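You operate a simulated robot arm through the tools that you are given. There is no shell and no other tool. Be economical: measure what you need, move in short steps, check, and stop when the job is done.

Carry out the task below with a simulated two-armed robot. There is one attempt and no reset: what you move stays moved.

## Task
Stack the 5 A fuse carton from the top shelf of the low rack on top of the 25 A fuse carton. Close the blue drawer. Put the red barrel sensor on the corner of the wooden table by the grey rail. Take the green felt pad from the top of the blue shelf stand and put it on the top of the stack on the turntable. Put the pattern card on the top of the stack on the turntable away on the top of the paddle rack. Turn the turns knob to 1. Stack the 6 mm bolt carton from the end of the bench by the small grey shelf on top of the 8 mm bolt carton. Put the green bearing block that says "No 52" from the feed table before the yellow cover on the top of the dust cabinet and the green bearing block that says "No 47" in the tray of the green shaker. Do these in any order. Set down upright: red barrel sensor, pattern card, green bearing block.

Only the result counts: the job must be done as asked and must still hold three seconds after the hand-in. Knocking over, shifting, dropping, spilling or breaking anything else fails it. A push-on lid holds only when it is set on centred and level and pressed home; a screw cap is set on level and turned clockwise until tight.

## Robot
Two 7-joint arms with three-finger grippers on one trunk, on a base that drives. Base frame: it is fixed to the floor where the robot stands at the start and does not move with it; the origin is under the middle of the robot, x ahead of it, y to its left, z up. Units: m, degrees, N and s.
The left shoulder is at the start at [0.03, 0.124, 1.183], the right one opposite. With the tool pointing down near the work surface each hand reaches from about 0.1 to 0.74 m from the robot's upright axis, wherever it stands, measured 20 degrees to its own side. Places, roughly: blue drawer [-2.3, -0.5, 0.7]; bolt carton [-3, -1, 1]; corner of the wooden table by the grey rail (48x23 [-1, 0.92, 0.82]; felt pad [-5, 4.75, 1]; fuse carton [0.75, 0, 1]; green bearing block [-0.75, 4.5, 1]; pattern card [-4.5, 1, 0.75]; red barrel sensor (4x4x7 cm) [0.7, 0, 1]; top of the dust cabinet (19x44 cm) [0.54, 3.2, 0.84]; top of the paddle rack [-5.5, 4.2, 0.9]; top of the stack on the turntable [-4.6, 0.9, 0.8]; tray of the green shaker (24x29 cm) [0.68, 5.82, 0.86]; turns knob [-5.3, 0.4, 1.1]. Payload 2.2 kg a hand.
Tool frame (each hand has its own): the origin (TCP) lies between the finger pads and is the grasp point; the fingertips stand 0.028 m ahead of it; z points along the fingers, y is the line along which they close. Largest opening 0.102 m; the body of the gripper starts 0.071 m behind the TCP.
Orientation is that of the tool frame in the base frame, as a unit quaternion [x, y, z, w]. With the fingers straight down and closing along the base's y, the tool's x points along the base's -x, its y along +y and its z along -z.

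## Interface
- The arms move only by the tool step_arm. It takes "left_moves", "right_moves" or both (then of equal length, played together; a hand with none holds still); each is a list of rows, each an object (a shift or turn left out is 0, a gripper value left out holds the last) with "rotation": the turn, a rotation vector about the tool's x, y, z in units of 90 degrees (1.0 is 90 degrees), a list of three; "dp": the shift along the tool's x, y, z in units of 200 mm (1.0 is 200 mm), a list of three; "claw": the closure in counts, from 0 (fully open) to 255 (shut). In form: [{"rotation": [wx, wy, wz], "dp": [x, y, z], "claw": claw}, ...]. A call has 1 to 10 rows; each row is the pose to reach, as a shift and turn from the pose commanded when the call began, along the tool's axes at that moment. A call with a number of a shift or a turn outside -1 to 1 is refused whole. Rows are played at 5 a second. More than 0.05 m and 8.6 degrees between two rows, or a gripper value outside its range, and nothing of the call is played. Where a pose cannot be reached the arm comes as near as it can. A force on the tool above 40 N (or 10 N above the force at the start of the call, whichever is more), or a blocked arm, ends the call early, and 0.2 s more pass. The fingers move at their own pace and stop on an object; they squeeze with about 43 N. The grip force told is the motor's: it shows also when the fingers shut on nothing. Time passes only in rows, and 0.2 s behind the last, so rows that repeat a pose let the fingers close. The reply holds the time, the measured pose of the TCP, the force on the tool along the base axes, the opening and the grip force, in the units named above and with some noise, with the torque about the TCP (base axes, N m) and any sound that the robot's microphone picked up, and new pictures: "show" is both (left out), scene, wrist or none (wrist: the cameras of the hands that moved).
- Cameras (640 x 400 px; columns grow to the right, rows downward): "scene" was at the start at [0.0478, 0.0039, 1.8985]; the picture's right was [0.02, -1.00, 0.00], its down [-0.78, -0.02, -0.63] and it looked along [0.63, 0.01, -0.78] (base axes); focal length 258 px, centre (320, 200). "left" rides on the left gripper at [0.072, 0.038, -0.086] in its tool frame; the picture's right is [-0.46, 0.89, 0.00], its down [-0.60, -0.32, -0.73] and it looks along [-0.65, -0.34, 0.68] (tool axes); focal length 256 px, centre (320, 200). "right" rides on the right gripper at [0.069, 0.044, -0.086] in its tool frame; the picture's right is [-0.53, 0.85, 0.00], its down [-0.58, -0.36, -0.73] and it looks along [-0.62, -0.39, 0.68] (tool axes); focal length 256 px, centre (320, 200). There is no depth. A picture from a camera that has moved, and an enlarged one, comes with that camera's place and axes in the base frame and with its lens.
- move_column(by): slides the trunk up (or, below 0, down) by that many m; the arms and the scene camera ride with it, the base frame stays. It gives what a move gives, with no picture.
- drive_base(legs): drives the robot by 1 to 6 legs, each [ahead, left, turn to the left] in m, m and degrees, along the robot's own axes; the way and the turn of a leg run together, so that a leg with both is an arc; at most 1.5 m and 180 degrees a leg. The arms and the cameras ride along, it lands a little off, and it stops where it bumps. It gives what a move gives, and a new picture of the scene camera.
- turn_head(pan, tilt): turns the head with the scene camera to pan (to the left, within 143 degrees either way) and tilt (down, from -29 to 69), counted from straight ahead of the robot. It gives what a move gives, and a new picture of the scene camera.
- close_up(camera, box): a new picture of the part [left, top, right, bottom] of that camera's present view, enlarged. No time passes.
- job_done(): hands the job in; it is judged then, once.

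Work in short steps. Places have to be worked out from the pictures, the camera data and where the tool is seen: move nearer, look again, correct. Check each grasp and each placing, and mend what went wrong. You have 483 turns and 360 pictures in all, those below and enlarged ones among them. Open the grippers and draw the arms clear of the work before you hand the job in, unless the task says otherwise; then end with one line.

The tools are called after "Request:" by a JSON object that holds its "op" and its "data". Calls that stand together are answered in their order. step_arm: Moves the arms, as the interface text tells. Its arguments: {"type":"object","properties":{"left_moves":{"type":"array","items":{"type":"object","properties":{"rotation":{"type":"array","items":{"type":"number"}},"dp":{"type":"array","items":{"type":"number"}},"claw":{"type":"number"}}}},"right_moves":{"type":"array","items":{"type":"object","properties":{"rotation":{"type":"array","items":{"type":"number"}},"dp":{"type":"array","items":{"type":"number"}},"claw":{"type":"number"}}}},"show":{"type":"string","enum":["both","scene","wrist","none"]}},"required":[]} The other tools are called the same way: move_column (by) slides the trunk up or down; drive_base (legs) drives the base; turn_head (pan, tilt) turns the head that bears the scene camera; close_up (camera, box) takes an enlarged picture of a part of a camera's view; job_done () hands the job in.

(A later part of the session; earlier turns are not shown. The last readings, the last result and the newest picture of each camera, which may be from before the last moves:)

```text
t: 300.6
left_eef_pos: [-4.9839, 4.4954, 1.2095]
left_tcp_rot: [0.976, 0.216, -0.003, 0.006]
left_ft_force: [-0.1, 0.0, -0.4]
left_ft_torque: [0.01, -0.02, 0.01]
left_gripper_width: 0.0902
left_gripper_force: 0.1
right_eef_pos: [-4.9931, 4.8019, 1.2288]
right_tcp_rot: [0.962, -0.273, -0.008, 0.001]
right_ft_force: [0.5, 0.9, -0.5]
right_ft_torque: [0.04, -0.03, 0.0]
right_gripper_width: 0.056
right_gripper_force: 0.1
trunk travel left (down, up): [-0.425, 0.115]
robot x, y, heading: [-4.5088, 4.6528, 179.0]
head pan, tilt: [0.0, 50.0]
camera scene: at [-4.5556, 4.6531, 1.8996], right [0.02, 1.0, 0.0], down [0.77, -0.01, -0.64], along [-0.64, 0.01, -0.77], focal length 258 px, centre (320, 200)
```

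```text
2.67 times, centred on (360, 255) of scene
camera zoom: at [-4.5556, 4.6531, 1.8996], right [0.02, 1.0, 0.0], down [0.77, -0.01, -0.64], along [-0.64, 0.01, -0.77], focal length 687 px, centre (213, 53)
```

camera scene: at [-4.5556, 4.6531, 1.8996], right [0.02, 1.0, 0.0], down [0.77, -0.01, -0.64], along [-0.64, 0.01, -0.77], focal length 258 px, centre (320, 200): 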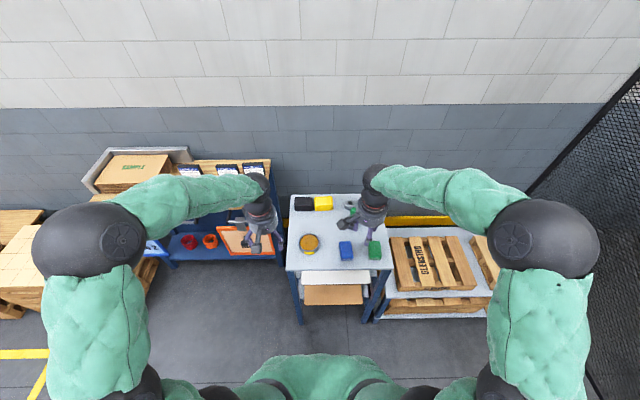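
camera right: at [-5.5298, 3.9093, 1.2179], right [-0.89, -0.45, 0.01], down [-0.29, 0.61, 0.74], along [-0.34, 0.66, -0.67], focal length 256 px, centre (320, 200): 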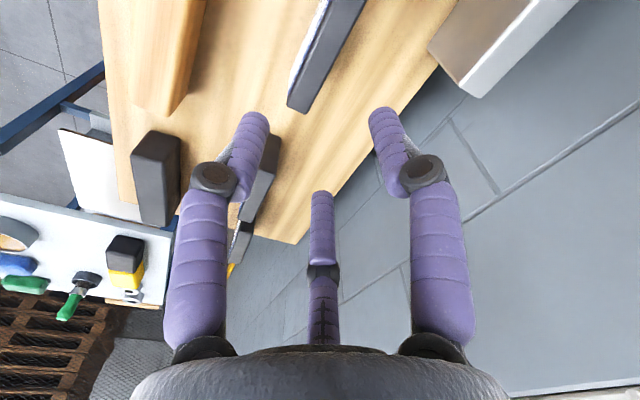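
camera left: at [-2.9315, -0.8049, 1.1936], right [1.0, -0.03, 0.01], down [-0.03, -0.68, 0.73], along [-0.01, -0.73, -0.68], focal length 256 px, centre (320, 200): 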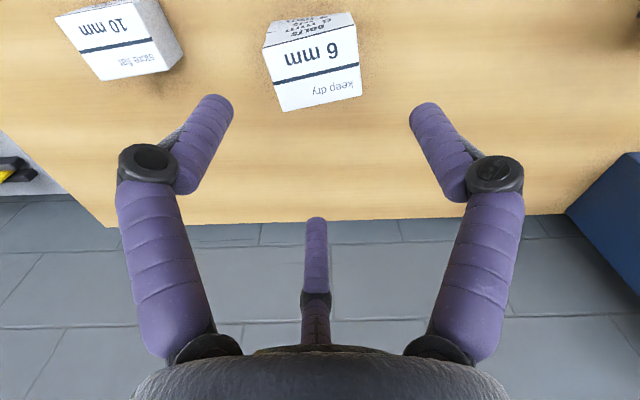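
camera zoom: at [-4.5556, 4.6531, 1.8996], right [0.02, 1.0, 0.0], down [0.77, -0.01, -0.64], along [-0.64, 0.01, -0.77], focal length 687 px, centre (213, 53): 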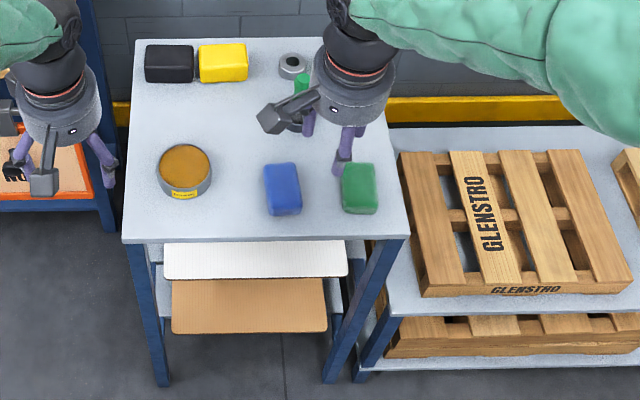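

Combining two views, the pad is at about (−5.109, 4.901), top z≈0.888, size about 56×90×25 mm. I'll move the right hand above it, turned +34° so one finger is on its −y side.

Request:
{"op": "step_arm", "data": {"right_moves": [{"dp": [-0.13, -0.03, 0.15], "rotation": [0, 0, -0.065], "claw": 30}, {"dp": [-0.26, -0.06, 0.3], "rotation": [0, 0, -0.13]}, {"dp": [-0.39, -0.09, 0.45], "rotation": [0, 0, -0.195]}, {"dp": [-0.52, -0.12, 0.6], "rotation": [0, 0, -0.26]}, {"dp": [-0.65, -0.14, 0.75], "rotation": [0, 0, -0.32]}, {"dp": [-0.785, -0.168, 0.9], "rotation": [0, 0, -0.38]}], "show": "wrist"}}

Request:
{"op": "close_up", "data": {"camera": "scene", "box": [300, 200, 460, 300]}}

```text
t: 302.0
left_eef_pos: [-4.9861, 4.4958, 1.2089]
left_tcp_rot: [0.977, 0.215, -0.002, 0.008]
left_ft_force: [-0.7, 0.1, -0.8]
left_ft_torque: [0.01, -0.05, 0.0]
left_gripper_width: 0.0902
left_gripper_force: 0.1
right_eef_pos: [-5.1125, 4.9184, 1.0517]
right_tcp_rot: [1.0, 0.021, -0.009, -0.003]
right_ft_force: [-0.5, 0.1, -0.7]
right_ft_torque: [0.0, -0.03, -0.01]
right_gripper_width: 0.0899
right_gripper_force: 0.1
trunk travel left (down, up): [-0.425, 0.115]
robot x, y, heading: [-4.5116, 4.6495, 179.0]
head pan, tilt: [0.0, 50.0]
camera right: at [-5.0411, 4.8745, 1.1356], right [-0.5, -0.87, 0.0], down [-0.58, 0.34, 0.74], along [-0.65, 0.37, -0.67], focal length 256 px, centre (320, 200)
```

right: 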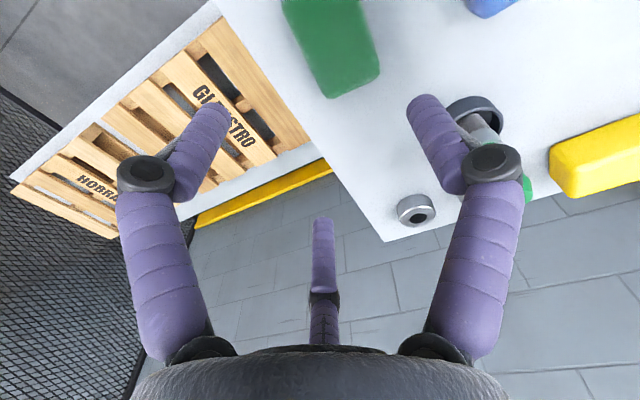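

```text
4.00 times, centred on (380, 250) of scene
camera zoom: at [-4.5579, 4.6539, 1.8995], right [0.02, 1.0, 0.0], down [0.77, -0.01, -0.64], along [-0.64, 0.01, -0.77], focal length 1030 px, centre (80, 0)
```

zoom: 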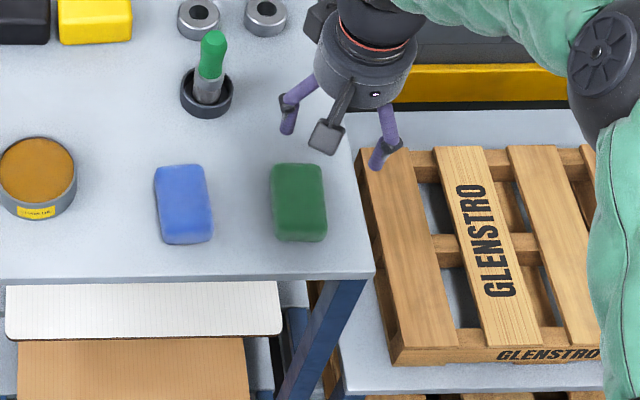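

The wrist fix puts the pad centre at about (−5.106, 4.897). I'll correct and descend to z≈0.92 for a check.

Request:
{"op": "step_arm", "data": {"right_moves": [{"dp": [0.025, 0.048, 0.1]}, {"dp": [0.025, 0.048, 0.3]}, {"dp": [0.025, 0.048, 0.5]}, {"dp": [0.025, 0.048, 0.64]}], "show": "wrist"}}

Request:
{"op": "close_up", "data": {"camera": "scene", "box": [300, 200, 460, 300]}}

```text
t: 303.0
left_eef_pos: [-4.9849, 4.4964, 1.2096]
left_tcp_rot: [0.977, 0.215, -0.001, 0.006]
left_ft_force: [-0.1, 0.4, 0.1]
left_ft_torque: [-0.01, -0.01, -0.02]
left_gripper_width: 0.09
left_gripper_force: 0.0
right_eef_pos: [-5.111, 4.9077, 0.923]
right_tcp_rot: [1.0, 0.02, -0.01, -0.003]
right_ft_force: [0.3, 0.0, 0.0]
right_ft_torque: [-0.02, -0.02, 0.01]
right_gripper_width: 0.0902
right_gripper_force: 0.0
trunk travel left (down, up): [-0.425, 0.115]
robot x, y, heading: [-4.5106, 4.6478, 178.7]
head pan, tilt: [0.0, 50.0]
camera right: at [-5.0378, 4.8654, 1.0069], right [-0.5, -0.87, 0.01], down [-0.58, 0.34, 0.74], along [-0.65, 0.37, -0.67], focal length 256 px, centre (320, 200)
```

right: 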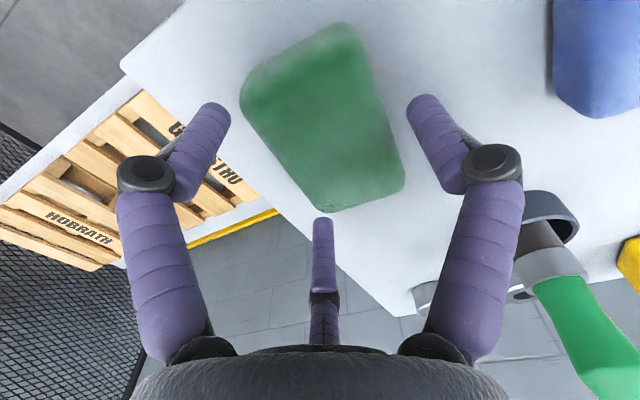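

```text
4.00 times, centred on (380, 250) of scene
camera zoom: at [-4.5567, 4.6533, 1.8996], right [0.02, 1.0, 0.0], down [0.77, -0.01, -0.64], along [-0.64, 0.01, -0.77], focal length 1030 px, centre (80, 0)
```

zoom: 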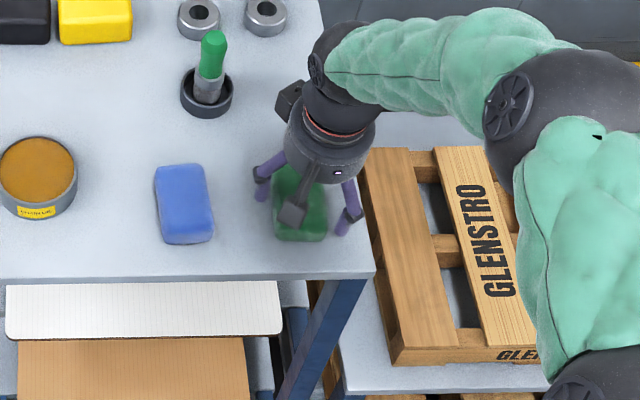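

The pad is well between the fingers. I'll make a small shift, lower to about 0.893 and close.

Request:
{"op": "step_arm", "data": {"right_moves": [{"dp": [0.04, -0.008, 0.04]}, {"dp": [0.04, -0.008, 0.1]}, {"dp": [0.04, -0.008, 0.15]}, {"dp": [0.04, -0.008, 0.15], "claw": 255}, {"dp": [0.04, -0.008, 0.15], "claw": 255}, {"dp": [0.04, -0.008, 0.15], "claw": 255}], "show": "wrist"}}

```text
t: 304.0
left_eef_pos: [-4.9781, 4.4933, 1.2132]
left_tcp_rot: [0.976, 0.216, -0.005, 0.005]
left_ft_force: [0.1, 1.3, 0.0]
left_ft_torque: [0.02, 0.02, 0.02]
left_gripper_width: 0.0899
left_gripper_force: 0.0
right_eef_pos: [-5.1015, 4.9093, 0.9029]
right_tcp_rot: [1.0, 0.018, -0.013, -0.006]
right_ft_force: [18.8, -3.8, 51.5]
right_ft_torque: [1.13, -2.69, -0.4]
right_gripper_width: 0.0764
right_gripper_force: 45.0
trunk travel left (down, up): [-0.425, 0.115]
robot x, y, heading: [-4.5113, 4.6484, 179.2]
head pan, tilt: [0.0, 50.0]
stopped in row 4 (right hand): the force on the tool passed its limit at 53 N (the readings are from after the stop); the commanded pose is now the measured one
camera right: at [-5.0287, 4.8661, 0.9873], right [-0.5, -0.86, 0.0], down [-0.57, 0.33, 0.75], along [-0.65, 0.38, -0.66], focal length 256 px, centre (320, 200)
```

right: 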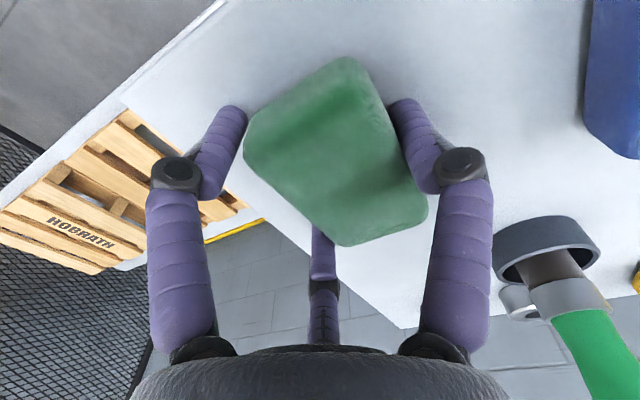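

The tips touched the table (z≈0.875), and the pad is pinched at 0.076. I'll ease up and lift.

Request:
{"op": "step_arm", "data": {"right_moves": [{"dp": [0, 0, -0.03], "claw": 255}, {"dp": [0, 0, -0.03], "claw": 255}, {"dp": [0, 0, -0.2]}, {"dp": [0, 0, -0.4]}, {"dp": [0, 0, -0.6]}, {"dp": [0, 0, -0.8]}], "show": "both"}}

```text
t: 305.4
left_eef_pos: [-4.9836, 4.4953, 1.2099]
left_tcp_rot: [0.976, 0.216, -0.003, 0.006]
left_ft_force: [0.0, -0.3, 1.0]
left_ft_torque: [-0.04, 0.05, -0.01]
left_gripper_width: 0.0901
left_gripper_force: 0.1
right_eef_pos: [-5.0983, 4.9081, 1.0573]
right_tcp_rot: [1.0, 0.02, -0.01, -0.004]
right_ft_force: [0.7, 0.1, -0.3]
right_ft_torque: [0.01, 0.04, 0.01]
right_gripper_width: 0.0739
right_gripper_force: 42.6
trunk travel left (down, up): [-0.425, 0.115]
robot x, y, heading: [-4.5074, 4.6544, 179.2]
head pan, tilt: [0.0, 50.0]
camera scene: at [-4.5535, 4.6522, 1.8997], right [0.02, 1.0, 0.0], down [0.77, -0.01, -0.64], along [-0.64, 0.01, -0.77], focal length 258 px, centre (320, 200)
camera right: at [-5.027, 4.8648, 1.1416], right [-0.5, -0.87, 0.0], down [-0.57, 0.34, 0.75], along [-0.65, 0.37, -0.67], focal length 256 px, centre (320, 200)
```

scene: 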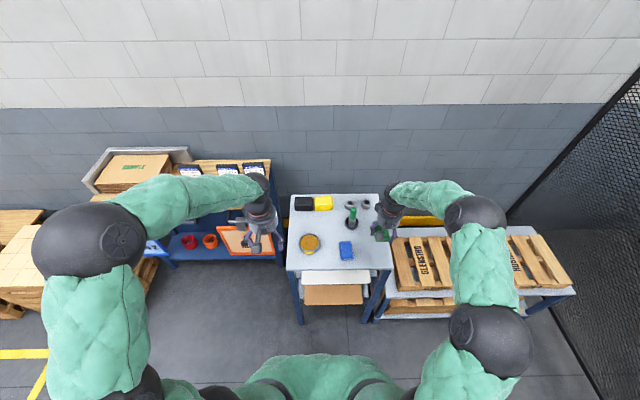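
right: 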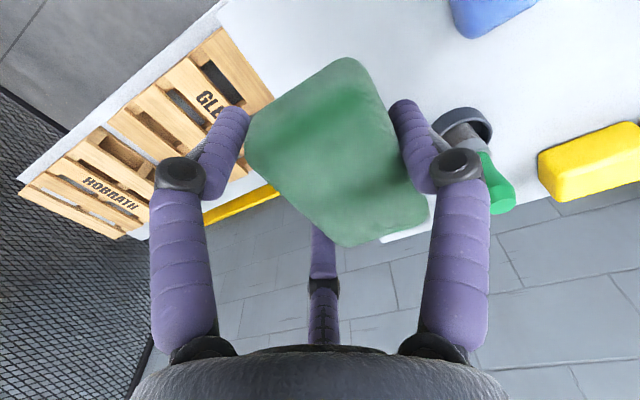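

The pad is held. I'll raise it and retract, then turn south and drive to the turntable's north side.

Request:
{"op": "step_arm", "data": {"right_moves": [{"dp": [0, 0, -0.2]}, {"dp": [0, 0, -0.4]}, {"dp": [0.1, 0.05, -0.6]}, {"dp": [0.25, 0.15, -0.7]}, {"dp": [0.4, 0.28, -0.7]}, {"dp": [0.55, 0.4, -0.7]}], "show": "none"}}

Request:
{"op": "drive_base", "data": {"legs": [[0, 0, 91], [1.5, 0.06, 0], [1.2, 0.06, 0]]}}

Request:
{"op": "turn_head", "data": {"pan": 0, "tilt": 40}}

```text
t: 306.8
left_eef_pos: [-4.9834, 4.4942, 1.2107]
left_tcp_rot: [0.976, 0.216, -0.003, 0.005]
left_ft_force: [0.1, -0.7, 0.6]
left_ft_torque: [-0.02, 0.05, 0.0]
left_gripper_width: 0.09
left_gripper_force: 0.0
right_eef_pos: [-4.9844, 4.8322, 1.1927]
right_tcp_rot: [1.0, 0.02, -0.012, -0.004]
right_ft_force: [-1.0, 0.2, -0.5]
right_ft_torque: [-0.01, 0.03, 0.0]
right_gripper_width: 0.0739
right_gripper_force: 42.7
trunk travel left (down, up): [-0.425, 0.115]
robot x, y, heading: [-4.5078, 4.6489, 178.9]
head pan, tilt: [0.0, 50.0]
```

```text
refused: leg 2 is longer than a leg can be; nothing moved
```

```text
t: 307.5
left_eef_pos: [-4.9849, 4.4953, 1.2093]
left_tcp_rot: [0.977, 0.215, -0.002, 0.006]
left_ft_force: [0.9, -1.0, 0.5]
left_ft_torque: [-0.02, 0.0, 0.0]
left_gripper_width: 0.0903
left_gripper_force: 0.0
right_eef_pos: [-4.9853, 4.8331, 1.1921]
right_tcp_rot: [1.0, 0.02, -0.011, -0.004]
right_ft_force: [-0.4, 0.2, 0.2]
right_ft_torque: [0.02, -0.03, -0.03]
right_gripper_width: 0.0741
right_gripper_force: 43.0
trunk travel left (down, up): [-0.425, 0.115]
robot x, y, heading: [-4.5126, 4.656, 178.9]
head pan, tilt: [0.0, 40.0]
camera scene: at [-4.5642, 4.6533, 1.9137], right [0.02, 1.0, 0.0], down [0.64, -0.01, -0.77], along [-0.77, 0.01, -0.64], focal length 258 px, centre (320, 200)
```

scene: 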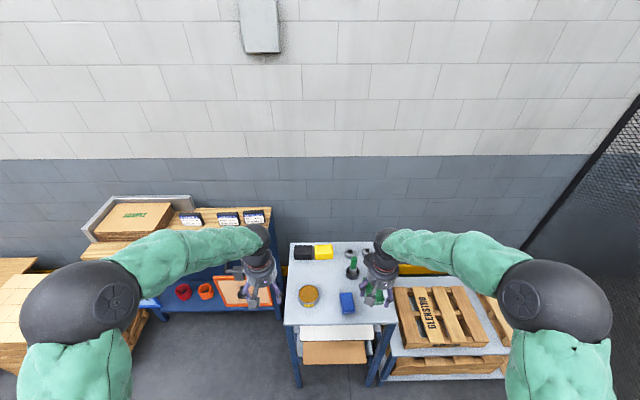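

Request:
{"op": "drive_base", "data": {"legs": [[0, 0, 91], [1.4, 0.06, 0], [1.25, 0.06, 0]]}}

```text
t: 324.3
left_eef_pos: [-4.3978, 1.4881, 1.2104]
left_tcp_rot: [0.555, 0.832, 0.002, 0.005]
left_ft_force: [-0.7, 0.8, -0.7]
left_ft_torque: [0.01, 0.03, 0.01]
left_gripper_width: 0.0901
left_gripper_force: 0.0
right_eef_pos: [-4.734, 1.499, 1.1913]
right_tcp_rot: [0.707, 0.707, -0.011, 0.004]
right_ft_force: [0.3, -0.3, -0.2]
right_ft_torque: [0.02, 0.02, 0.01]
right_gripper_width: 0.0737
right_gripper_force: 43.8
trunk travel left (down, up): [-0.425, 0.115]
robot x, y, heading: [-4.5329, 1.971, -93.4]
head pan, tilt: [0.0, 40.0]
camera scene: at [-4.5344, 1.9155, 1.9138], right [-1.0, 0.06, 0.0], down [0.04, 0.64, -0.77], along [-0.04, -0.76, -0.64], focal length 258 px, centre (320, 200)
```

scene: 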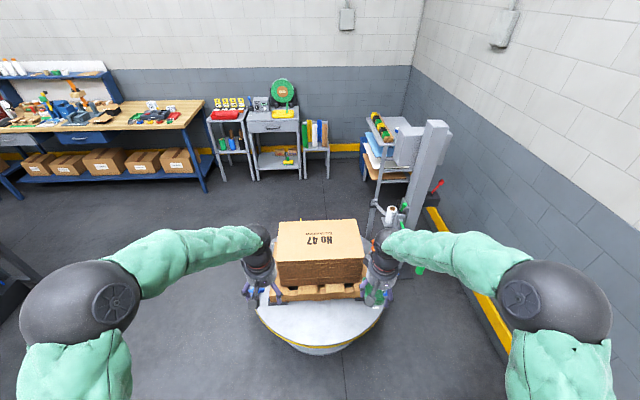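

I'm at the turntable's north side. I'll move closer and to the east so the stack is on the right hand's side.

Request:
{"op": "drive_base", "data": {"legs": [[0.33, 0.16, 3.4]]}}

Request:
{"op": "turn_head", "data": {"pan": -10, "tilt": 50}}

```text
t: 326.6
left_eef_pos: [-4.2189, 1.1586, 1.2094]
left_tcp_rot: [0.529, 0.849, 0.003, 0.005]
left_ft_force: [0.0, 0.0, -0.1]
left_ft_torque: [0.01, 0.0, 0.01]
left_gripper_width: 0.0898
left_gripper_force: 0.1
right_eef_pos: [-4.5563, 1.1515, 1.1921]
right_tcp_rot: [0.685, 0.728, -0.01, 0.005]
right_ft_force: [0.1, 0.3, -0.3]
right_ft_torque: [-0.01, 0.04, -0.03]
right_gripper_width: 0.0741
right_gripper_force: 42.6
trunk travel left (down, up): [-0.425, 0.115]
robot x, y, heading: [-4.3834, 1.6303, -89.7]
head pan, tilt: [0.0, 40.0]
camera scene: at [-4.3825, 1.578, 1.9138], right [-1.0, 0.0, 0.0], down [0.0, 0.64, -0.77], along [0.0, -0.77, -0.64], focal length 258 px, centre (320, 200)
```

scene: 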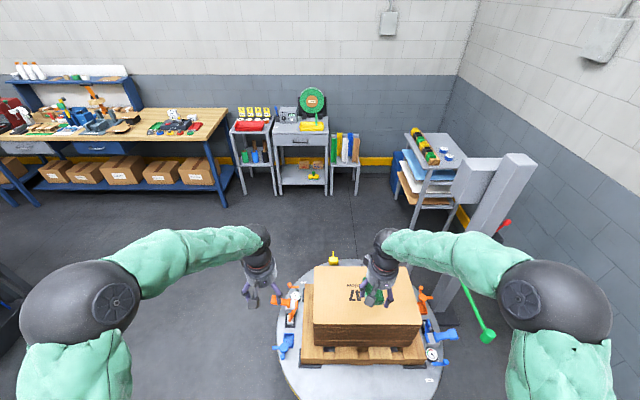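

```text
t: 327.4
left_eef_pos: [-4.2192, 1.1607, 1.2099]
left_tcp_rot: [0.528, 0.849, 0.002, 0.006]
left_ft_force: [0.7, 0.2, -0.3]
left_ft_torque: [-0.01, 0.01, 0.04]
left_gripper_width: 0.0899
left_gripper_force: 0.0
right_eef_pos: [-4.5567, 1.1507, 1.1917]
right_tcp_rot: [0.685, 0.728, -0.01, 0.005]
right_ft_force: [0.6, 0.1, -0.4]
right_ft_torque: [-0.01, -0.03, 0.03]
right_gripper_width: 0.0739
right_gripper_force: 42.9
trunk travel left (down, up): [-0.425, 0.115]
robot x, y, heading: [-4.3846, 1.6313, -89.5]
head pan, tilt: [-10.0, 50.0]
camera scene: at [-4.396, 1.5875, 1.8997], right [-0.99, 0.17, 0.0], down [0.13, 0.75, -0.64], along [-0.11, -0.63, -0.77], focal length 258 px, centre (320, 200)
```

scene: 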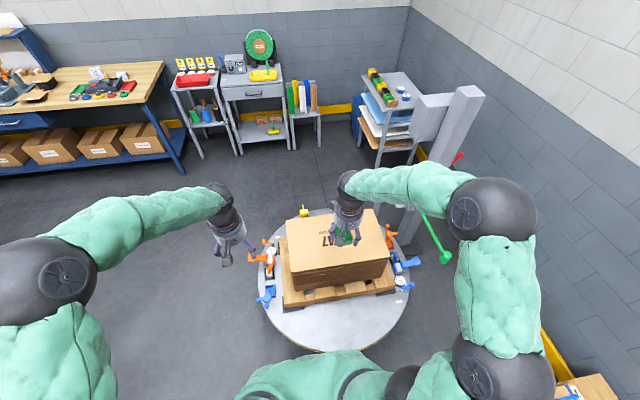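

The stack top centre computes to (−4.593, 0.927). I'll bring the pad over about (−4.59, 0.97) and descend.

Request:
{"op": "step_arm", "data": {"right_moves": [{"dp": [-0.2, -0.06, 0]}, {"dp": [-0.4, -0.12, 0]}, {"dp": [-0.6, -0.18, 0]}, {"dp": [-0.8, -0.24, 0]}, {"dp": [-0.885, -0.27, 0.15]}, {"dp": [-0.885, -0.27, 0.35]}, {"dp": [-0.885, -0.27, 0.55]}, {"dp": [-0.885, -0.27, 0.75]}, {"dp": [-0.885, -0.27, 0.95]}], "show": "none"}}

Request:
{"op": "step_arm", "data": {"right_moves": [{"dp": [0, 0, 0.2]}, {"dp": [0, 0, 0.4]}, {"dp": [0, 0, 0.6]}, {"dp": [0, 0, 0.75]}], "show": "both"}}

```text
t: 329.4
left_eef_pos: [-4.22, 1.158, 1.2094]
left_tcp_rot: [0.529, 0.849, 0.003, 0.005]
left_ft_force: [0.9, -0.2, -0.9]
left_ft_torque: [0.0, -0.01, 0.01]
left_gripper_width: 0.09
left_gripper_force: 0.2
right_eef_pos: [-4.6032, 0.9649, 1.0062]
right_tcp_rot: [0.685, 0.729, -0.011, 0.006]
right_ft_force: [-0.9, 0.4, 0.7]
right_ft_torque: [0.06, -0.01, 0.04]
right_gripper_width: 0.074
right_gripper_force: 43.2
trunk travel left (down, up): [-0.425, 0.115]
robot x, y, heading: [-4.3814, 1.6256, -89.9]
head pan, tilt: [-10.0, 50.0]
```

```text
t: 330.4
left_eef_pos: [-4.219, 1.1601, 1.2095]
left_tcp_rot: [0.528, 0.849, 0.002, 0.006]
left_ft_force: [0.1, -0.2, -0.5]
left_ft_torque: [0.05, 0.01, 0.02]
left_gripper_width: 0.09
left_gripper_force: 0.0
right_eef_pos: [-4.6057, 0.9612, 0.8558]
right_tcp_rot: [0.685, 0.728, -0.011, 0.005]
right_ft_force: [0.6, -1.0, 0.5]
right_ft_torque: [0.06, -0.05, -0.02]
right_gripper_width: 0.0739
right_gripper_force: 43.3
trunk travel left (down, up): [-0.425, 0.115]
robot x, y, heading: [-4.3831, 1.6337, -89.7]
head pan, tilt: [-10.0, 50.0]
camera scene: at [-4.3964, 1.5867, 1.8996], right [-0.99, 0.17, 0.0], down [0.13, 0.76, -0.64], along [-0.11, -0.63, -0.77], focal length 258 px, centre (320, 200)
camera right: at [-4.5658, 1.0326, 0.9406], right [0.88, -0.48, 0.0], down [-0.32, -0.58, 0.75], along [-0.36, -0.66, -0.66], focal length 256 px, centre (320, 200)
```

scene: 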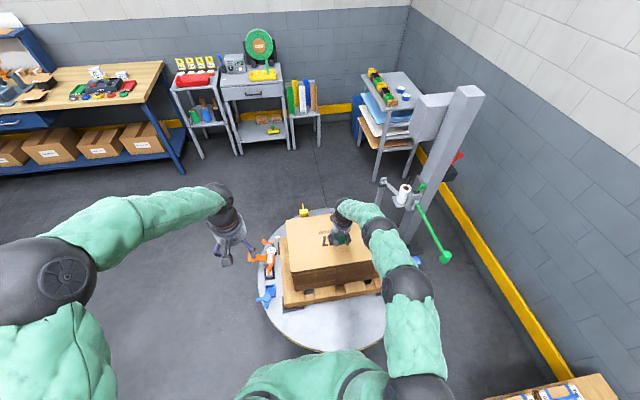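
right: 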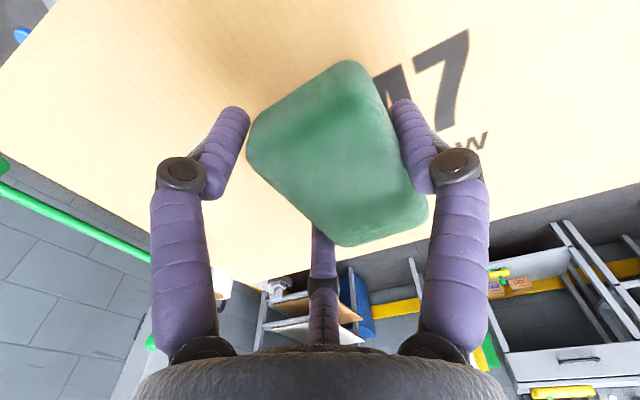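

The pad is over the stack. I'll lower to contact.

Request:
{"op": "step_arm", "data": {"right_moves": [{"dp": [0, 0, 0.08]}, {"dp": [0, 0, 0.15]}, {"dp": [0, 0, 0.2]}, {"dp": [0, 0, 0.24]}, {"dp": [0, 0, 0.27]}, {"dp": [0, 0, 0.3]}, {"dp": [0, 0, 0.33]}, {"dp": [0, 0, 0.36]}], "show": "none"}}

```text
t: 331.6
left_eef_pos: [-4.217, 1.1613, 1.2106]
left_tcp_rot: [0.528, 0.849, 0.002, 0.006]
left_ft_force: [0.4, -0.7, 0.5]
left_ft_torque: [0.05, 0.0, 0.02]
left_gripper_width: 0.0901
left_gripper_force: 0.0
right_eef_pos: [-4.6042, 0.9589, 0.8105]
right_tcp_rot: [0.686, 0.727, -0.013, 0.005]
right_ft_force: [5.1, 17.3, 30.2]
right_ft_torque: [1.75, 0.67, -0.67]
right_gripper_width: 0.0737
right_gripper_force: 43.0
trunk travel left (down, up): [-0.425, 0.115]
robot x, y, heading: [-4.3831, 1.6298, -89.8]
head pan, tilt: [-10.0, 50.0]
stopped in row 5 (right hand): the force on the tool passed its limit at 49 N (the readings are from after the stop); the commanded pose is now the measured one
```

Contact at 0.8105. I'll release and lift.

Request:
{"op": "step_arm", "data": {"right_moves": [{"dp": [0, 0, -0.01]}, {"dp": [0, 0, -0.01], "claw": 40}, {"dp": [0, 0, -0.01], "claw": 25}, {"dp": [0, 0, -0.01], "claw": 25}, {"dp": [0, 0, -0.2]}, {"dp": [0, 0, -0.4]}, {"dp": [0, 0, -0.6]}, {"dp": [0, 0, -0.8]}, {"dp": [0, 0, -1.0]}], "show": "wrist"}}

Request:
{"op": "close_up", "data": {"camera": "scene", "box": [250, 170, 450, 300]}}

```text
t: 333.6
left_eef_pos: [-4.2192, 1.1603, 1.2098]
left_tcp_rot: [0.528, 0.849, 0.002, 0.006]
left_ft_force: [-0.5, 0.2, -0.1]
left_ft_torque: [-0.03, -0.01, -0.03]
left_gripper_width: 0.09
left_gripper_force: 0.0
right_eef_pos: [-4.6051, 0.9672, 1.0095]
right_tcp_rot: [0.685, 0.728, -0.013, 0.005]
right_ft_force: [1.4, 0.6, -0.1]
right_ft_torque: [-0.05, 0.0, 0.03]
right_gripper_width: 0.0919
right_gripper_force: 0.0
trunk travel left (down, up): [-0.425, 0.115]
robot x, y, heading: [-4.3862, 1.6307, -89.8]
head pan, tilt: [-10.0, 50.0]
camera right: at [-4.5647, 1.0395, 1.0942], right [0.88, -0.48, 0.0], down [-0.32, -0.58, 0.75], along [-0.36, -0.66, -0.66], focal length 256 px, centre (320, 200)
```

right: 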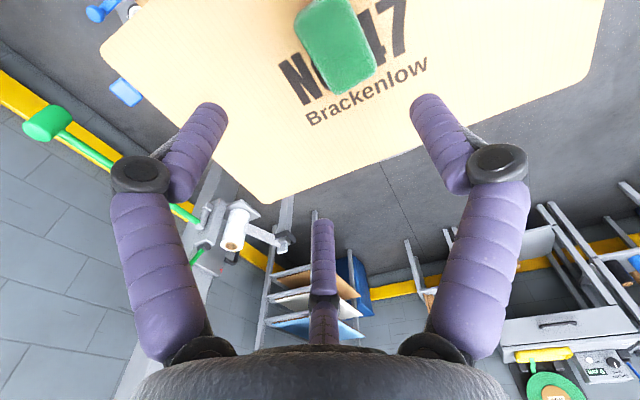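

```text
3.08 times, centred on (350, 235) of scene
camera zoom: at [-4.3958, 1.5889, 1.8996], right [-0.99, 0.17, 0.0], down [0.13, 0.75, -0.64], along [-0.11, -0.63, -0.77], focal length 792 px, centre (228, 92)
```

zoom: 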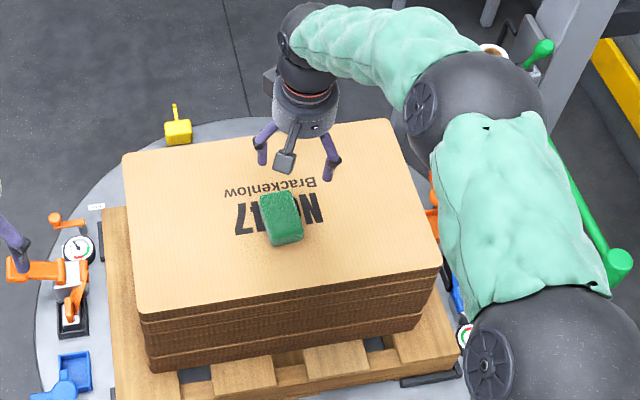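

The pad sits on the stack near its middle. Only the knob is left. I'll retract the right hand and drive around east to the turntable's south side to look at the control box.

Request:
{"op": "step_arm", "data": {"right_moves": [{"dp": [0, 0, -0.2]}, {"dp": [0, 0, -0.4]}, {"dp": [0, 0, -0.6]}, {"dp": [0.2, 0.02, -0.7]}, {"dp": [0.4, 0.04, -0.7]}, {"dp": [0.6, 0.1, -0.7]}, {"dp": [0.8, 0.2, -0.7]}], "show": "none"}}

Request:
{"op": "drive_base", "data": {"legs": [[0, 0.6, 0], [1.5, 0, 0], [0, 0, -90], [0.55, 0, 0]]}}

Request:
{"op": "turn_head", "data": {"pan": -20, "tilt": 30}}

```text
t: 335.2
left_eef_pos: [-4.2196, 1.1609, 1.2117]
left_tcp_rot: [0.528, 0.849, 0.002, 0.007]
left_ft_force: [0.3, 0.5, -0.1]
left_ft_torque: [-0.03, 0.03, -0.02]
left_gripper_width: 0.09
left_gripper_force: 0.0
right_eef_pos: [-4.5706, 1.1318, 1.1444]
right_tcp_rot: [0.686, 0.728, -0.014, 0.007]
right_ft_force: [0.1, 1.0, 0.0]
right_ft_torque: [0.0, -0.01, 0.03]
right_gripper_width: 0.0921
right_gripper_force: 0.0
trunk travel left (down, up): [-0.425, 0.115]
robot x, y, heading: [-4.3859, 1.6322, -89.8]
head pan, tilt: [-10.0, 50.0]
```

```text
t: 352.3
left_eef_pos: [-4.7393, -0.0988, 1.2088]
left_tcp_rot: [0.967, 0.253, -0.002, 0.006]
left_ft_force: [0.5, -0.1, 0.2]
left_ft_torque: [-0.01, 0.0, 0.0]
left_gripper_width: 0.09
left_gripper_force: 0.1
right_eef_pos: [-4.7886, 0.2522, 1.1449]
right_tcp_rot: [0.998, 0.057, -0.013, -0.006]
right_ft_force: [0.1, -1.5, 0.4]
right_ft_torque: [0.02, -0.03, -0.01]
right_gripper_width: 0.0921
right_gripper_force: 0.0
trunk travel left (down, up): [-0.425, 0.115]
robot x, y, heading: [-4.2774, 0.09, -176.6]
head pan, tilt: [-10.0, 50.0]
camera scene: at [-4.3235, 0.1049, 1.8996], right [0.12, 0.99, 0.0], down [0.76, -0.09, -0.64], along [-0.64, 0.08, -0.77], focal length 258 px, centre (320, 200)
```

scene: 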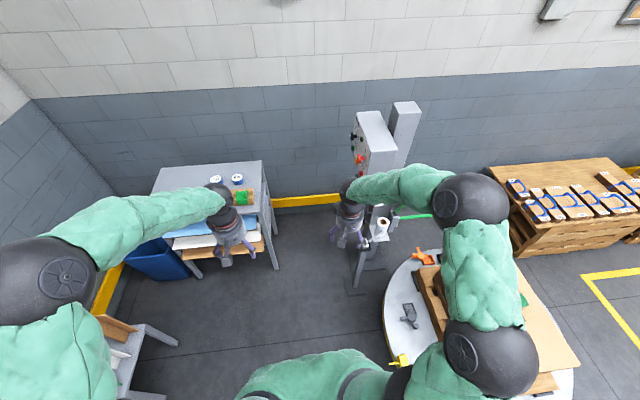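

```text
t: 353.1
left_eef_pos: [-4.7382, -0.0969, 1.2104]
left_tcp_rot: [0.968, 0.253, -0.002, 0.006]
left_ft_force: [0.7, -0.4, -0.5]
left_ft_torque: [0.01, 0.06, 0.02]
left_gripper_width: 0.0899
left_gripper_force: 0.1
right_eef_pos: [-4.7869, 0.2525, 1.1444]
right_tcp_rot: [0.998, 0.057, -0.013, -0.006]
right_ft_force: [-0.6, 1.2, 0.6]
right_ft_torque: [0.01, 0.02, 0.04]
right_gripper_width: 0.0917
right_gripper_force: 0.1
trunk travel left (down, up): [-0.425, 0.115]
robot x, y, heading: [-4.2788, 0.092, -176.7]
head pan, tilt: [-20.0, 30.0]
camera scene: at [-4.3327, 0.1219, 1.9291], right [0.29, 0.96, 0.0], down [0.48, -0.14, -0.87], along [-0.83, 0.25, -0.5], focal length 258 px, centre (320, 200)
```

scene: 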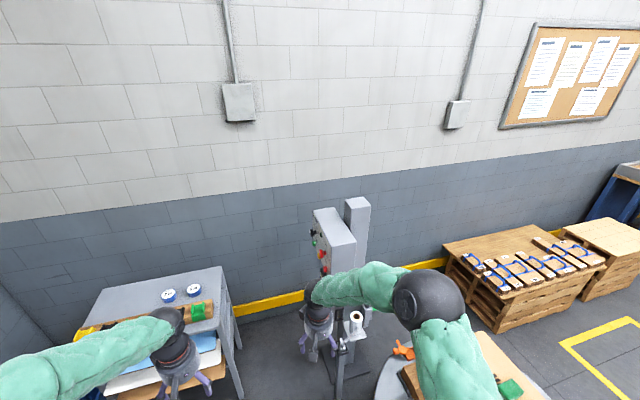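

Request:
{"op": "close_up", "data": {"camera": "scene", "box": [290, 190, 386, 280]}}

```text
4.44 times, centred on (338, 235) of scene
camera zoom: at [-4.3327, 0.1219, 1.9291], right [0.29, 0.96, 0.0], down [0.48, -0.14, -0.87], along [-0.83, 0.25, -0.5], focal length 1144 px, centre (240, 44)
```

zoom: 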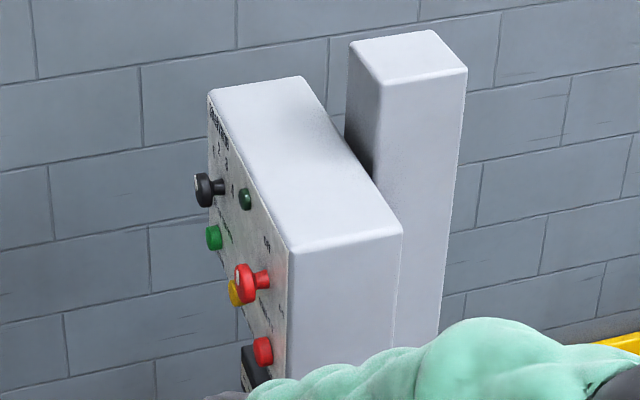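

The black knob sits at the top-west of the south-facing panel, around (−5.39, 0.40, 1.1). The left hand should reach it pointing north. I'll tuck the right hand back and drive forward.

Request:
{"op": "step_arm", "data": {"right_moves": [{"dp": [0.15, 0.02, -0.15]}, {"dp": [0.3, 0.04, -0.3]}, {"dp": [0.5, 0.06, -0.4]}, {"dp": [0.7, 0.08, -0.5]}, {"dp": [0.85, 0.1, -0.5]}], "show": "none"}}

Request:
{"op": "drive_base", "data": {"legs": [[0.32, 0.03, 0]]}}

Request:
{"op": "turn_head", "data": {"pan": -25, "tilt": 40}}

Request:
{"op": "close_up", "data": {"camera": "scene", "box": [240, 160, 368, 260]}}

```text
t: 354.3
left_eef_pos: [-4.7388, -0.097, 1.2098]
left_tcp_rot: [0.967, 0.253, -0.002, 0.006]
left_ft_force: [-0.1, -0.1, 0.4]
left_ft_torque: [0.04, -0.02, 0.03]
left_gripper_width: 0.0902
left_gripper_force: 0.0
right_eef_pos: [-4.6137, 0.2494, 1.2414]
right_tcp_rot: [0.998, 0.057, -0.012, -0.005]
right_ft_force: [0.6, -0.7, -0.7]
right_ft_torque: [-0.02, -0.02, 0.0]
right_gripper_width: 0.0921
right_gripper_force: 0.1
trunk travel left (down, up): [-0.425, 0.115]
robot x, y, heading: [-4.2779, 0.0909, -176.7]
head pan, tilt: [-20.0, 30.0]
```

```text
t: 356.4
left_eef_pos: [-5.0515, -0.1477, 1.2105]
left_tcp_rot: [0.967, 0.254, -0.001, 0.006]
left_ft_force: [0.2, -0.1, 0.0]
left_ft_torque: [-0.02, -0.06, 0.02]
left_gripper_width: 0.0899
left_gripper_force: 0.1
right_eef_pos: [-4.9257, 0.1994, 1.2408]
right_tcp_rot: [0.998, 0.058, -0.012, -0.005]
right_ft_force: [-0.3, -0.2, -0.8]
right_ft_torque: [0.02, 0.02, 0.04]
right_gripper_width: 0.0919
right_gripper_force: 0.1
trunk travel left (down, up): [-0.425, 0.115]
robot x, y, heading: [-4.5875, 0.0456, -176.5]
head pan, tilt: [-20.0, 30.0]
camera scene: at [-4.6449, 0.0727, 1.9291], right [0.29, 0.96, 0.0], down [0.48, -0.14, -0.87], along [-0.83, 0.25, -0.5], focal length 258 px, centre (320, 200)
```

scene: 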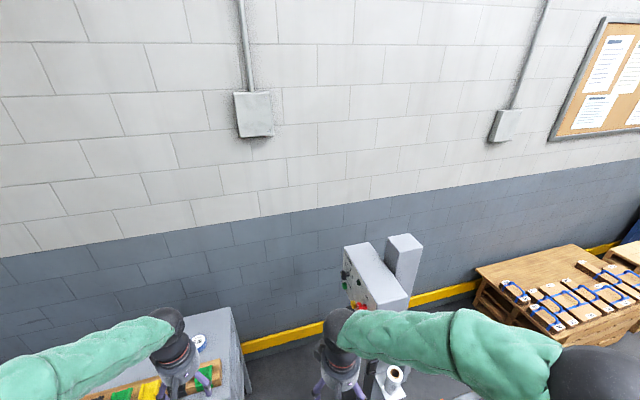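

```text
t: 357.1
left_eef_pos: [-5.0512, -0.1477, 1.209]
left_tcp_rot: [0.967, 0.254, -0.001, 0.006]
left_ft_force: [-0.5, -0.3, 0.2]
left_ft_torque: [0.02, 0.01, -0.01]
left_gripper_width: 0.0904
left_gripper_force: 0.0
right_eef_pos: [-4.9262, 0.1998, 1.2402]
right_tcp_rot: [0.998, 0.057, -0.013, -0.005]
right_ft_force: [-0.1, 0.1, -0.5]
right_ft_torque: [-0.01, -0.03, 0.03]
right_gripper_width: 0.092
right_gripper_force: 0.1
trunk travel left (down, up): [-0.425, 0.115]
robot x, y, heading: [-4.589, 0.0457, -176.6]
head pan, tilt: [-25.0, 40.0]
camera scene: at [-4.6367, 0.0781, 1.9138], right [0.37, 0.93, 0.0], down [0.6, -0.24, -0.77], along [-0.71, 0.28, -0.64], focal length 258 px, centre (320, 200)
```

scene: 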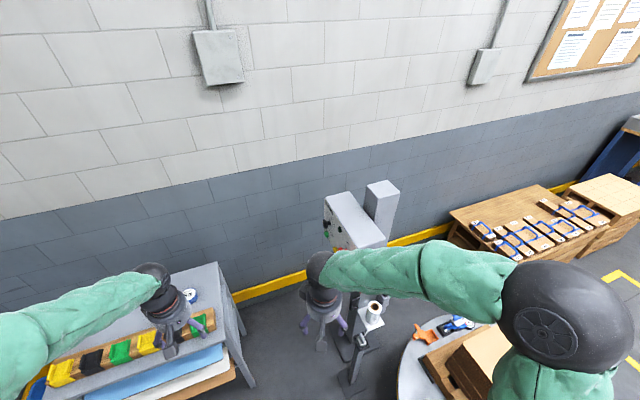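

```text
4.00 times, centred on (304, 210) of scene
camera zoom: at [-4.6367, 0.0781, 1.9138], right [0.37, 0.93, 0.0], down [0.6, -0.24, -0.77], along [-0.71, 0.28, -0.64], focal length 1030 px, centre (384, 160)
```

zoom: 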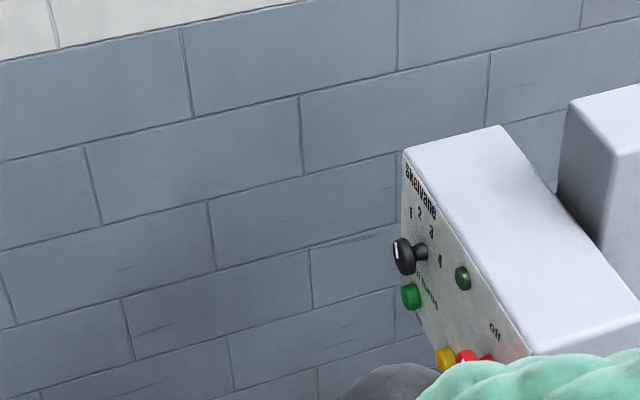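

Triangulation puts the knob's base at (−5.378, 0.417, 1.107) on a panel at y≈0.41. I'll raise and tuck the right hand, and drive a little closer.

Request:
{"op": "step_arm", "data": {"right_moves": [{"dp": [0.1, 0.01, -0.2]}, {"dp": [0.22, 0.03, -0.4]}, {"dp": [0.35, 0.05, -0.6]}, {"dp": [0.48, 0.06, -0.8]}, {"dp": [0.6, 0.07, -0.95]}], "show": "none"}}

Request:
{"op": "drive_base", "data": {"legs": [[0.2, 0, -3]]}}

```text
t: 358.3
left_eef_pos: [-5.0495, -0.1476, 1.21]
left_tcp_rot: [0.967, 0.253, -0.004, 0.007]
left_ft_force: [-0.2, 0.8, -0.1]
left_ft_torque: [0.0, 0.03, 0.04]
left_gripper_width: 0.0899
left_gripper_force: 0.0
right_eef_pos: [-4.7984, 0.2003, 1.4282]
right_tcp_rot: [0.998, 0.058, -0.012, -0.005]
right_ft_force: [-0.5, 0.4, -0.5]
right_ft_torque: [0.0, 0.01, -0.01]
right_gripper_width: 0.0923
right_gripper_force: 0.0
trunk travel left (down, up): [-0.425, 0.115]
robot x, y, heading: [-4.5879, 0.0409, -176.5]
head pan, tilt: [-25.0, 40.0]
```

```text
t: 360.0
left_eef_pos: [-5.2625, -0.128, 1.2107]
left_tcp_rot: [0.974, 0.226, -0.003, 0.006]
left_ft_force: [-0.5, -0.2, 0.6]
left_ft_torque: [-0.04, 0.0, 0.01]
left_gripper_width: 0.0901
left_gripper_force: 0.1
right_eef_pos: [-4.9953, 0.2052, 1.427]
right_tcp_rot: [0.999, 0.03, -0.012, -0.006]
right_ft_force: [-0.6, 0.1, -0.1]
right_ft_torque: [0.01, -0.02, 0.0]
right_gripper_width: 0.0921
right_gripper_force: 0.1
trunk travel left (down, up): [-0.425, 0.115]
robot x, y, heading: [-4.7912, 0.0344, -179.6]
head pan, tilt: [-25.0, 40.0]
camera scene: at [-4.8393, 0.0744, 1.9138], right [0.42, 0.91, 0.0], down [0.58, -0.27, -0.77], along [-0.7, 0.32, -0.64], focal length 258 px, centre (320, 200)
```

scene: 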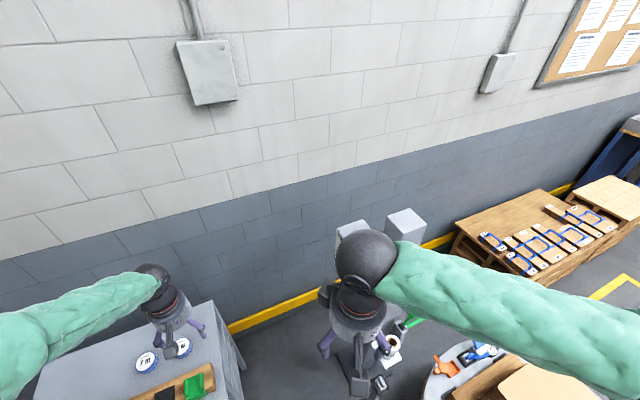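

I'll rotate the left hand about base x so the fingers point north, moving it up the gap at the same time.

Request:
{"op": "step_arm", "data": {"left_moves": [{"dp": [0.006, -0.08, 0.025], "rotation": [0.0848, 0.0415, 0], "claw": 60}, {"dp": [0.012, -0.16, 0.05], "rotation": [0.1696, 0.083, 0]}, {"dp": [0.018, -0.24, 0.075], "rotation": [0.2544, 0.1245, 0]}, {"dp": [0.024, -0.32, 0.1], "rotation": [0.3392, 0.166, 0]}, {"dp": [0.03, -0.4, 0.125], "rotation": [0.424, 0.2075, 0]}, {"dp": [0.036, -0.48, 0.15], "rotation": [0.5088, 0.249, 0]}, {"dp": [0.042, -0.56, 0.175], "rotation": [0.5936, 0.2905, 0]}, {"dp": [0.048, -0.64, 0.2], "rotation": [0.6784, 0.332, 0]}, {"dp": [0.054, -0.72, 0.225], "rotation": [0.7632, 0.3735, 0]}, {"dp": [0.06, -0.8, 0.25], "rotation": [0.848, 0.415, 0]}], "show": "both"}}

```text
t: 362.2
left_eef_pos: [-5.3263, 0.0193, 1.1575]
left_tcp_rot: [0.721, 0.168, 0.149, -0.655]
left_ft_force: [0.2, -0.6, 0.2]
left_ft_torque: [-0.04, -0.01, -0.01]
left_gripper_width: 0.0781
left_gripper_force: 0.0
right_eef_pos: [-4.9953, 0.2064, 1.4275]
right_tcp_rot: [0.999, 0.031, -0.013, -0.006]
right_ft_force: [-0.3, -0.1, -0.4]
right_ft_torque: [0.01, -0.05, 0.01]
right_gripper_width: 0.0921
right_gripper_force: 0.2
trunk travel left (down, up): [-0.425, 0.115]
robot x, y, heading: [-4.7926, 0.0344, -179.8]
head pan, tilt: [-25.0, 40.0]
camera scene: at [-4.8401, 0.0744, 1.9137], right [0.42, 0.91, 0.0], down [0.58, -0.27, -0.77], along [-0.7, 0.32, -0.64], focal length 258 px, centre (320, 200)
camera left: at [-5.2451, -0.0647, 1.1629], right [-0.03, -0.1, -0.99], down [-0.68, -0.73, 0.09], along [-0.73, 0.68, -0.04], focal length 256 px, centre (320, 200)
```

scene: 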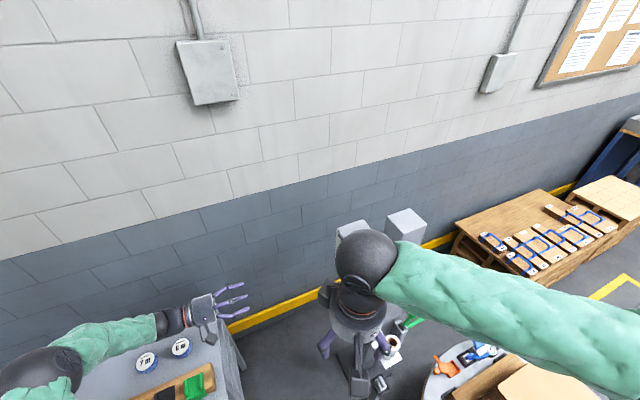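
left: 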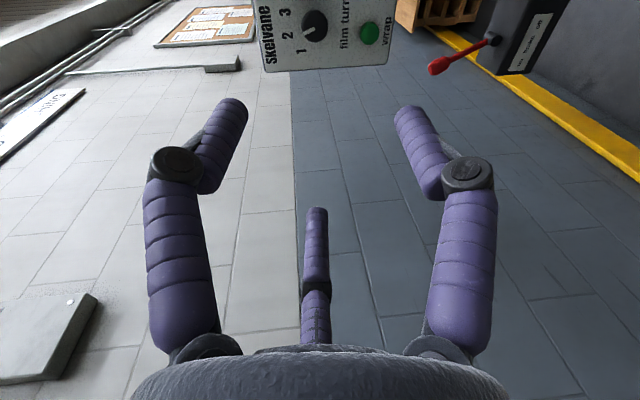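

The wrist camera now sees the panel and the knob. I'll zoom in.

Request:
{"op": "close_up", "data": {"camera": "left", "box": [250, 0, 410, 90]}}

```text
4.00 times, centred on (330, 45) of left
camera zoom: at [-5.2451, -0.0647, 1.1629], right [-0.03, -0.1, -0.99], down [-0.68, -0.73, 0.09], along [-0.73, 0.68, -0.04], focal length 1024 px, centre (280, 820)
```

zoom: 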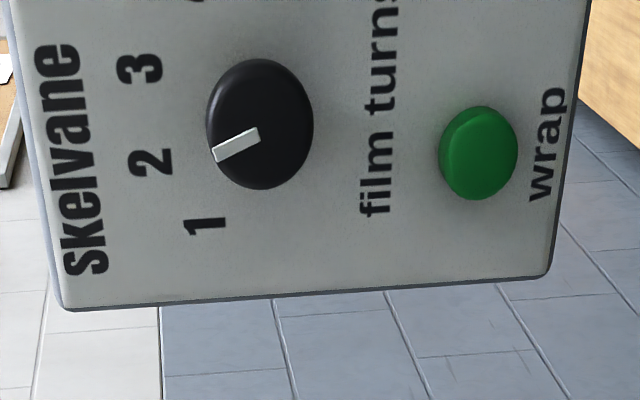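

Working out the geometry: the dial labels are about 40° apart (1≈−60°, 2≈−20°, 3≈+20°), and the pointer is now at 2. So it needs about 40° counter-clockwise, seen from the front. I'll level the hand and approach to y≈0.2 in line with the knob.

Request:
{"op": "step_arm", "data": {"left_moves": [{"dp": [-0.02, 0, 0.18], "rotation": [0.011, 0.0054, 0]}, {"dp": [-0.04, 0, 0.36], "rotation": [0.022, 0.0107, 0]}, {"dp": [-0.06, 0, 0.54], "rotation": [0.033, 0.016, 0]}, {"dp": [-0.08, 0, 0.72], "rotation": [0.044, 0.0214, 0]}, {"dp": [-0.1, 0, 0.9], "rotation": [0.055, 0.0267, 0]}], "show": "wrist"}}

```text
t: 363.4
left_eef_pos: [-5.3416, 0.198, 1.1316]
left_tcp_rot: [0.69, 0.159, 0.157, -0.688]
left_ft_force: [0.6, 0.7, 0.5]
left_ft_torque: [-0.03, 0.01, -0.04]
left_gripper_width: 0.0783
left_gripper_force: 0.0
right_eef_pos: [-4.995, 0.2072, 1.4276]
right_tcp_rot: [0.999, 0.03, -0.014, -0.004]
right_ft_force: [0.3, 0.6, 0.2]
right_ft_torque: [-0.03, -0.01, 0.0]
right_gripper_width: 0.0918
right_gripper_force: 0.1
trunk travel left (down, up): [-0.425, 0.115]
robot x, y, heading: [-4.7933, 0.0346, -179.7]
head pan, tilt: [-25.0, 40.0]
camera left: at [-5.2605, 0.1133, 1.1296], right [-0.03, -0.01, -1.0], down [-0.68, -0.73, 0.03], along [-0.73, 0.68, 0.02], focal length 256 px, centre (320, 200)
```

left: 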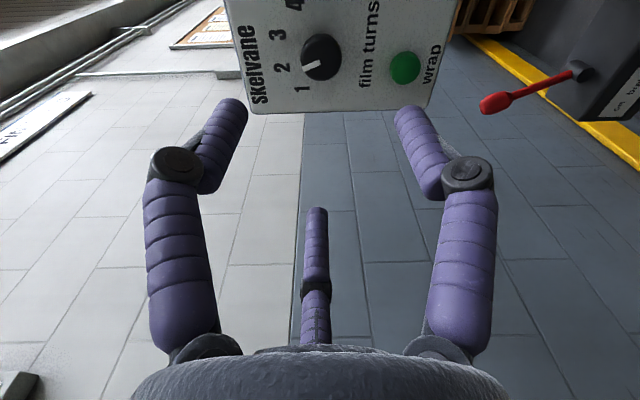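

Parallax refines the knob face to (−5.348, 0.388, 1.130), nearly in line with the hand. I'll advance to just short of it.

Request:
{"op": "step_arm", "data": {"left_moves": [{"dp": [-0.028, -0.008, 0.2]}, {"dp": [-0.028, -0.008, 0.4]}, {"dp": [-0.028, -0.008, 0.55]}, {"dp": [-0.028, -0.008, 0.65]}], "show": "wrist"}}

```text
t: 364.4
left_eef_pos: [-5.3487, 0.3295, 1.1315]
left_tcp_rot: [0.69, 0.16, 0.157, -0.688]
left_ft_force: [0.5, 0.0, -0.4]
left_ft_torque: [0.02, 0.02, 0.02]
left_gripper_width: 0.0779
left_gripper_force: 0.1
right_eef_pos: [-4.9944, 0.2059, 1.4274]
right_tcp_rot: [0.999, 0.031, -0.013, -0.004]
right_ft_force: [0.0, -0.3, -0.1]
right_ft_torque: [-0.03, 0.03, 0.01]
right_gripper_width: 0.092
right_gripper_force: 0.1
trunk travel left (down, up): [-0.425, 0.115]
robot x, y, heading: [-4.7937, 0.0396, -179.6]
head pan, tilt: [-25.0, 40.0]
camera left: at [-5.2674, 0.2444, 1.1285], right [-0.03, 0.0, -1.0], down [-0.68, -0.73, 0.02], along [-0.73, 0.68, 0.02], focal length 256 px, centre (320, 200)
```

left: 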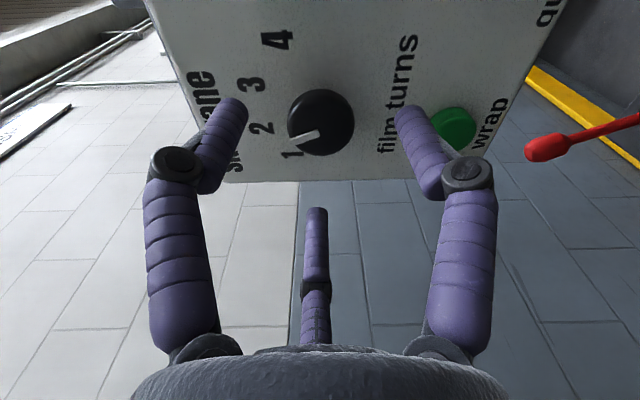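

The knob is centred ahead. I'll advance 4.3 cm and close on it.

Request:
{"op": "step_arm", "data": {"left_moves": [{"dp": [0, 0, 0.1]}, {"dp": [0, 0, 0.18]}, {"dp": [0, 0, 0.215]}, {"dp": [0, 0, 0.215], "claw": 255}, {"dp": [0, 0, 0.215], "claw": 255}, {"dp": [0, 0, 0.215], "claw": 255}], "show": "wrist"}}

```text
t: 365.8
left_eef_pos: [-5.3478, 0.3692, 1.1303]
left_tcp_rot: [0.69, 0.161, 0.157, -0.688]
left_ft_force: [-4.8, -3.0, -2.7]
left_ft_torque: [-0.34, 0.02, 0.5]
left_gripper_width: 0.0393
left_gripper_force: 44.5
right_eef_pos: [-4.9968, 0.2051, 1.4282]
right_tcp_rot: [0.999, 0.03, -0.012, -0.005]
right_ft_force: [0.1, -0.2, -0.9]
right_ft_torque: [0.03, -0.05, 0.01]
right_gripper_width: 0.092
right_gripper_force: 0.0
trunk travel left (down, up): [-0.425, 0.115]
robot x, y, heading: [-4.7906, 0.0362, -179.8]
head pan, tilt: [-25.0, 40.0]
camera left: at [-5.2666, 0.2847, 1.1285], right [-0.03, 0.0, -1.0], down [-0.68, -0.73, 0.02], along [-0.73, 0.68, 0.02], focal length 256 px, centre (320, 200)
```

left: 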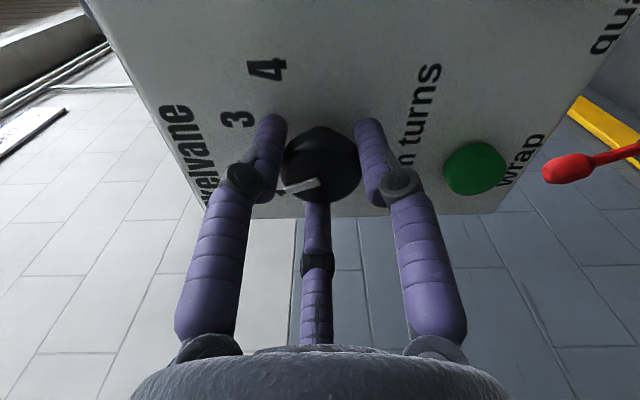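

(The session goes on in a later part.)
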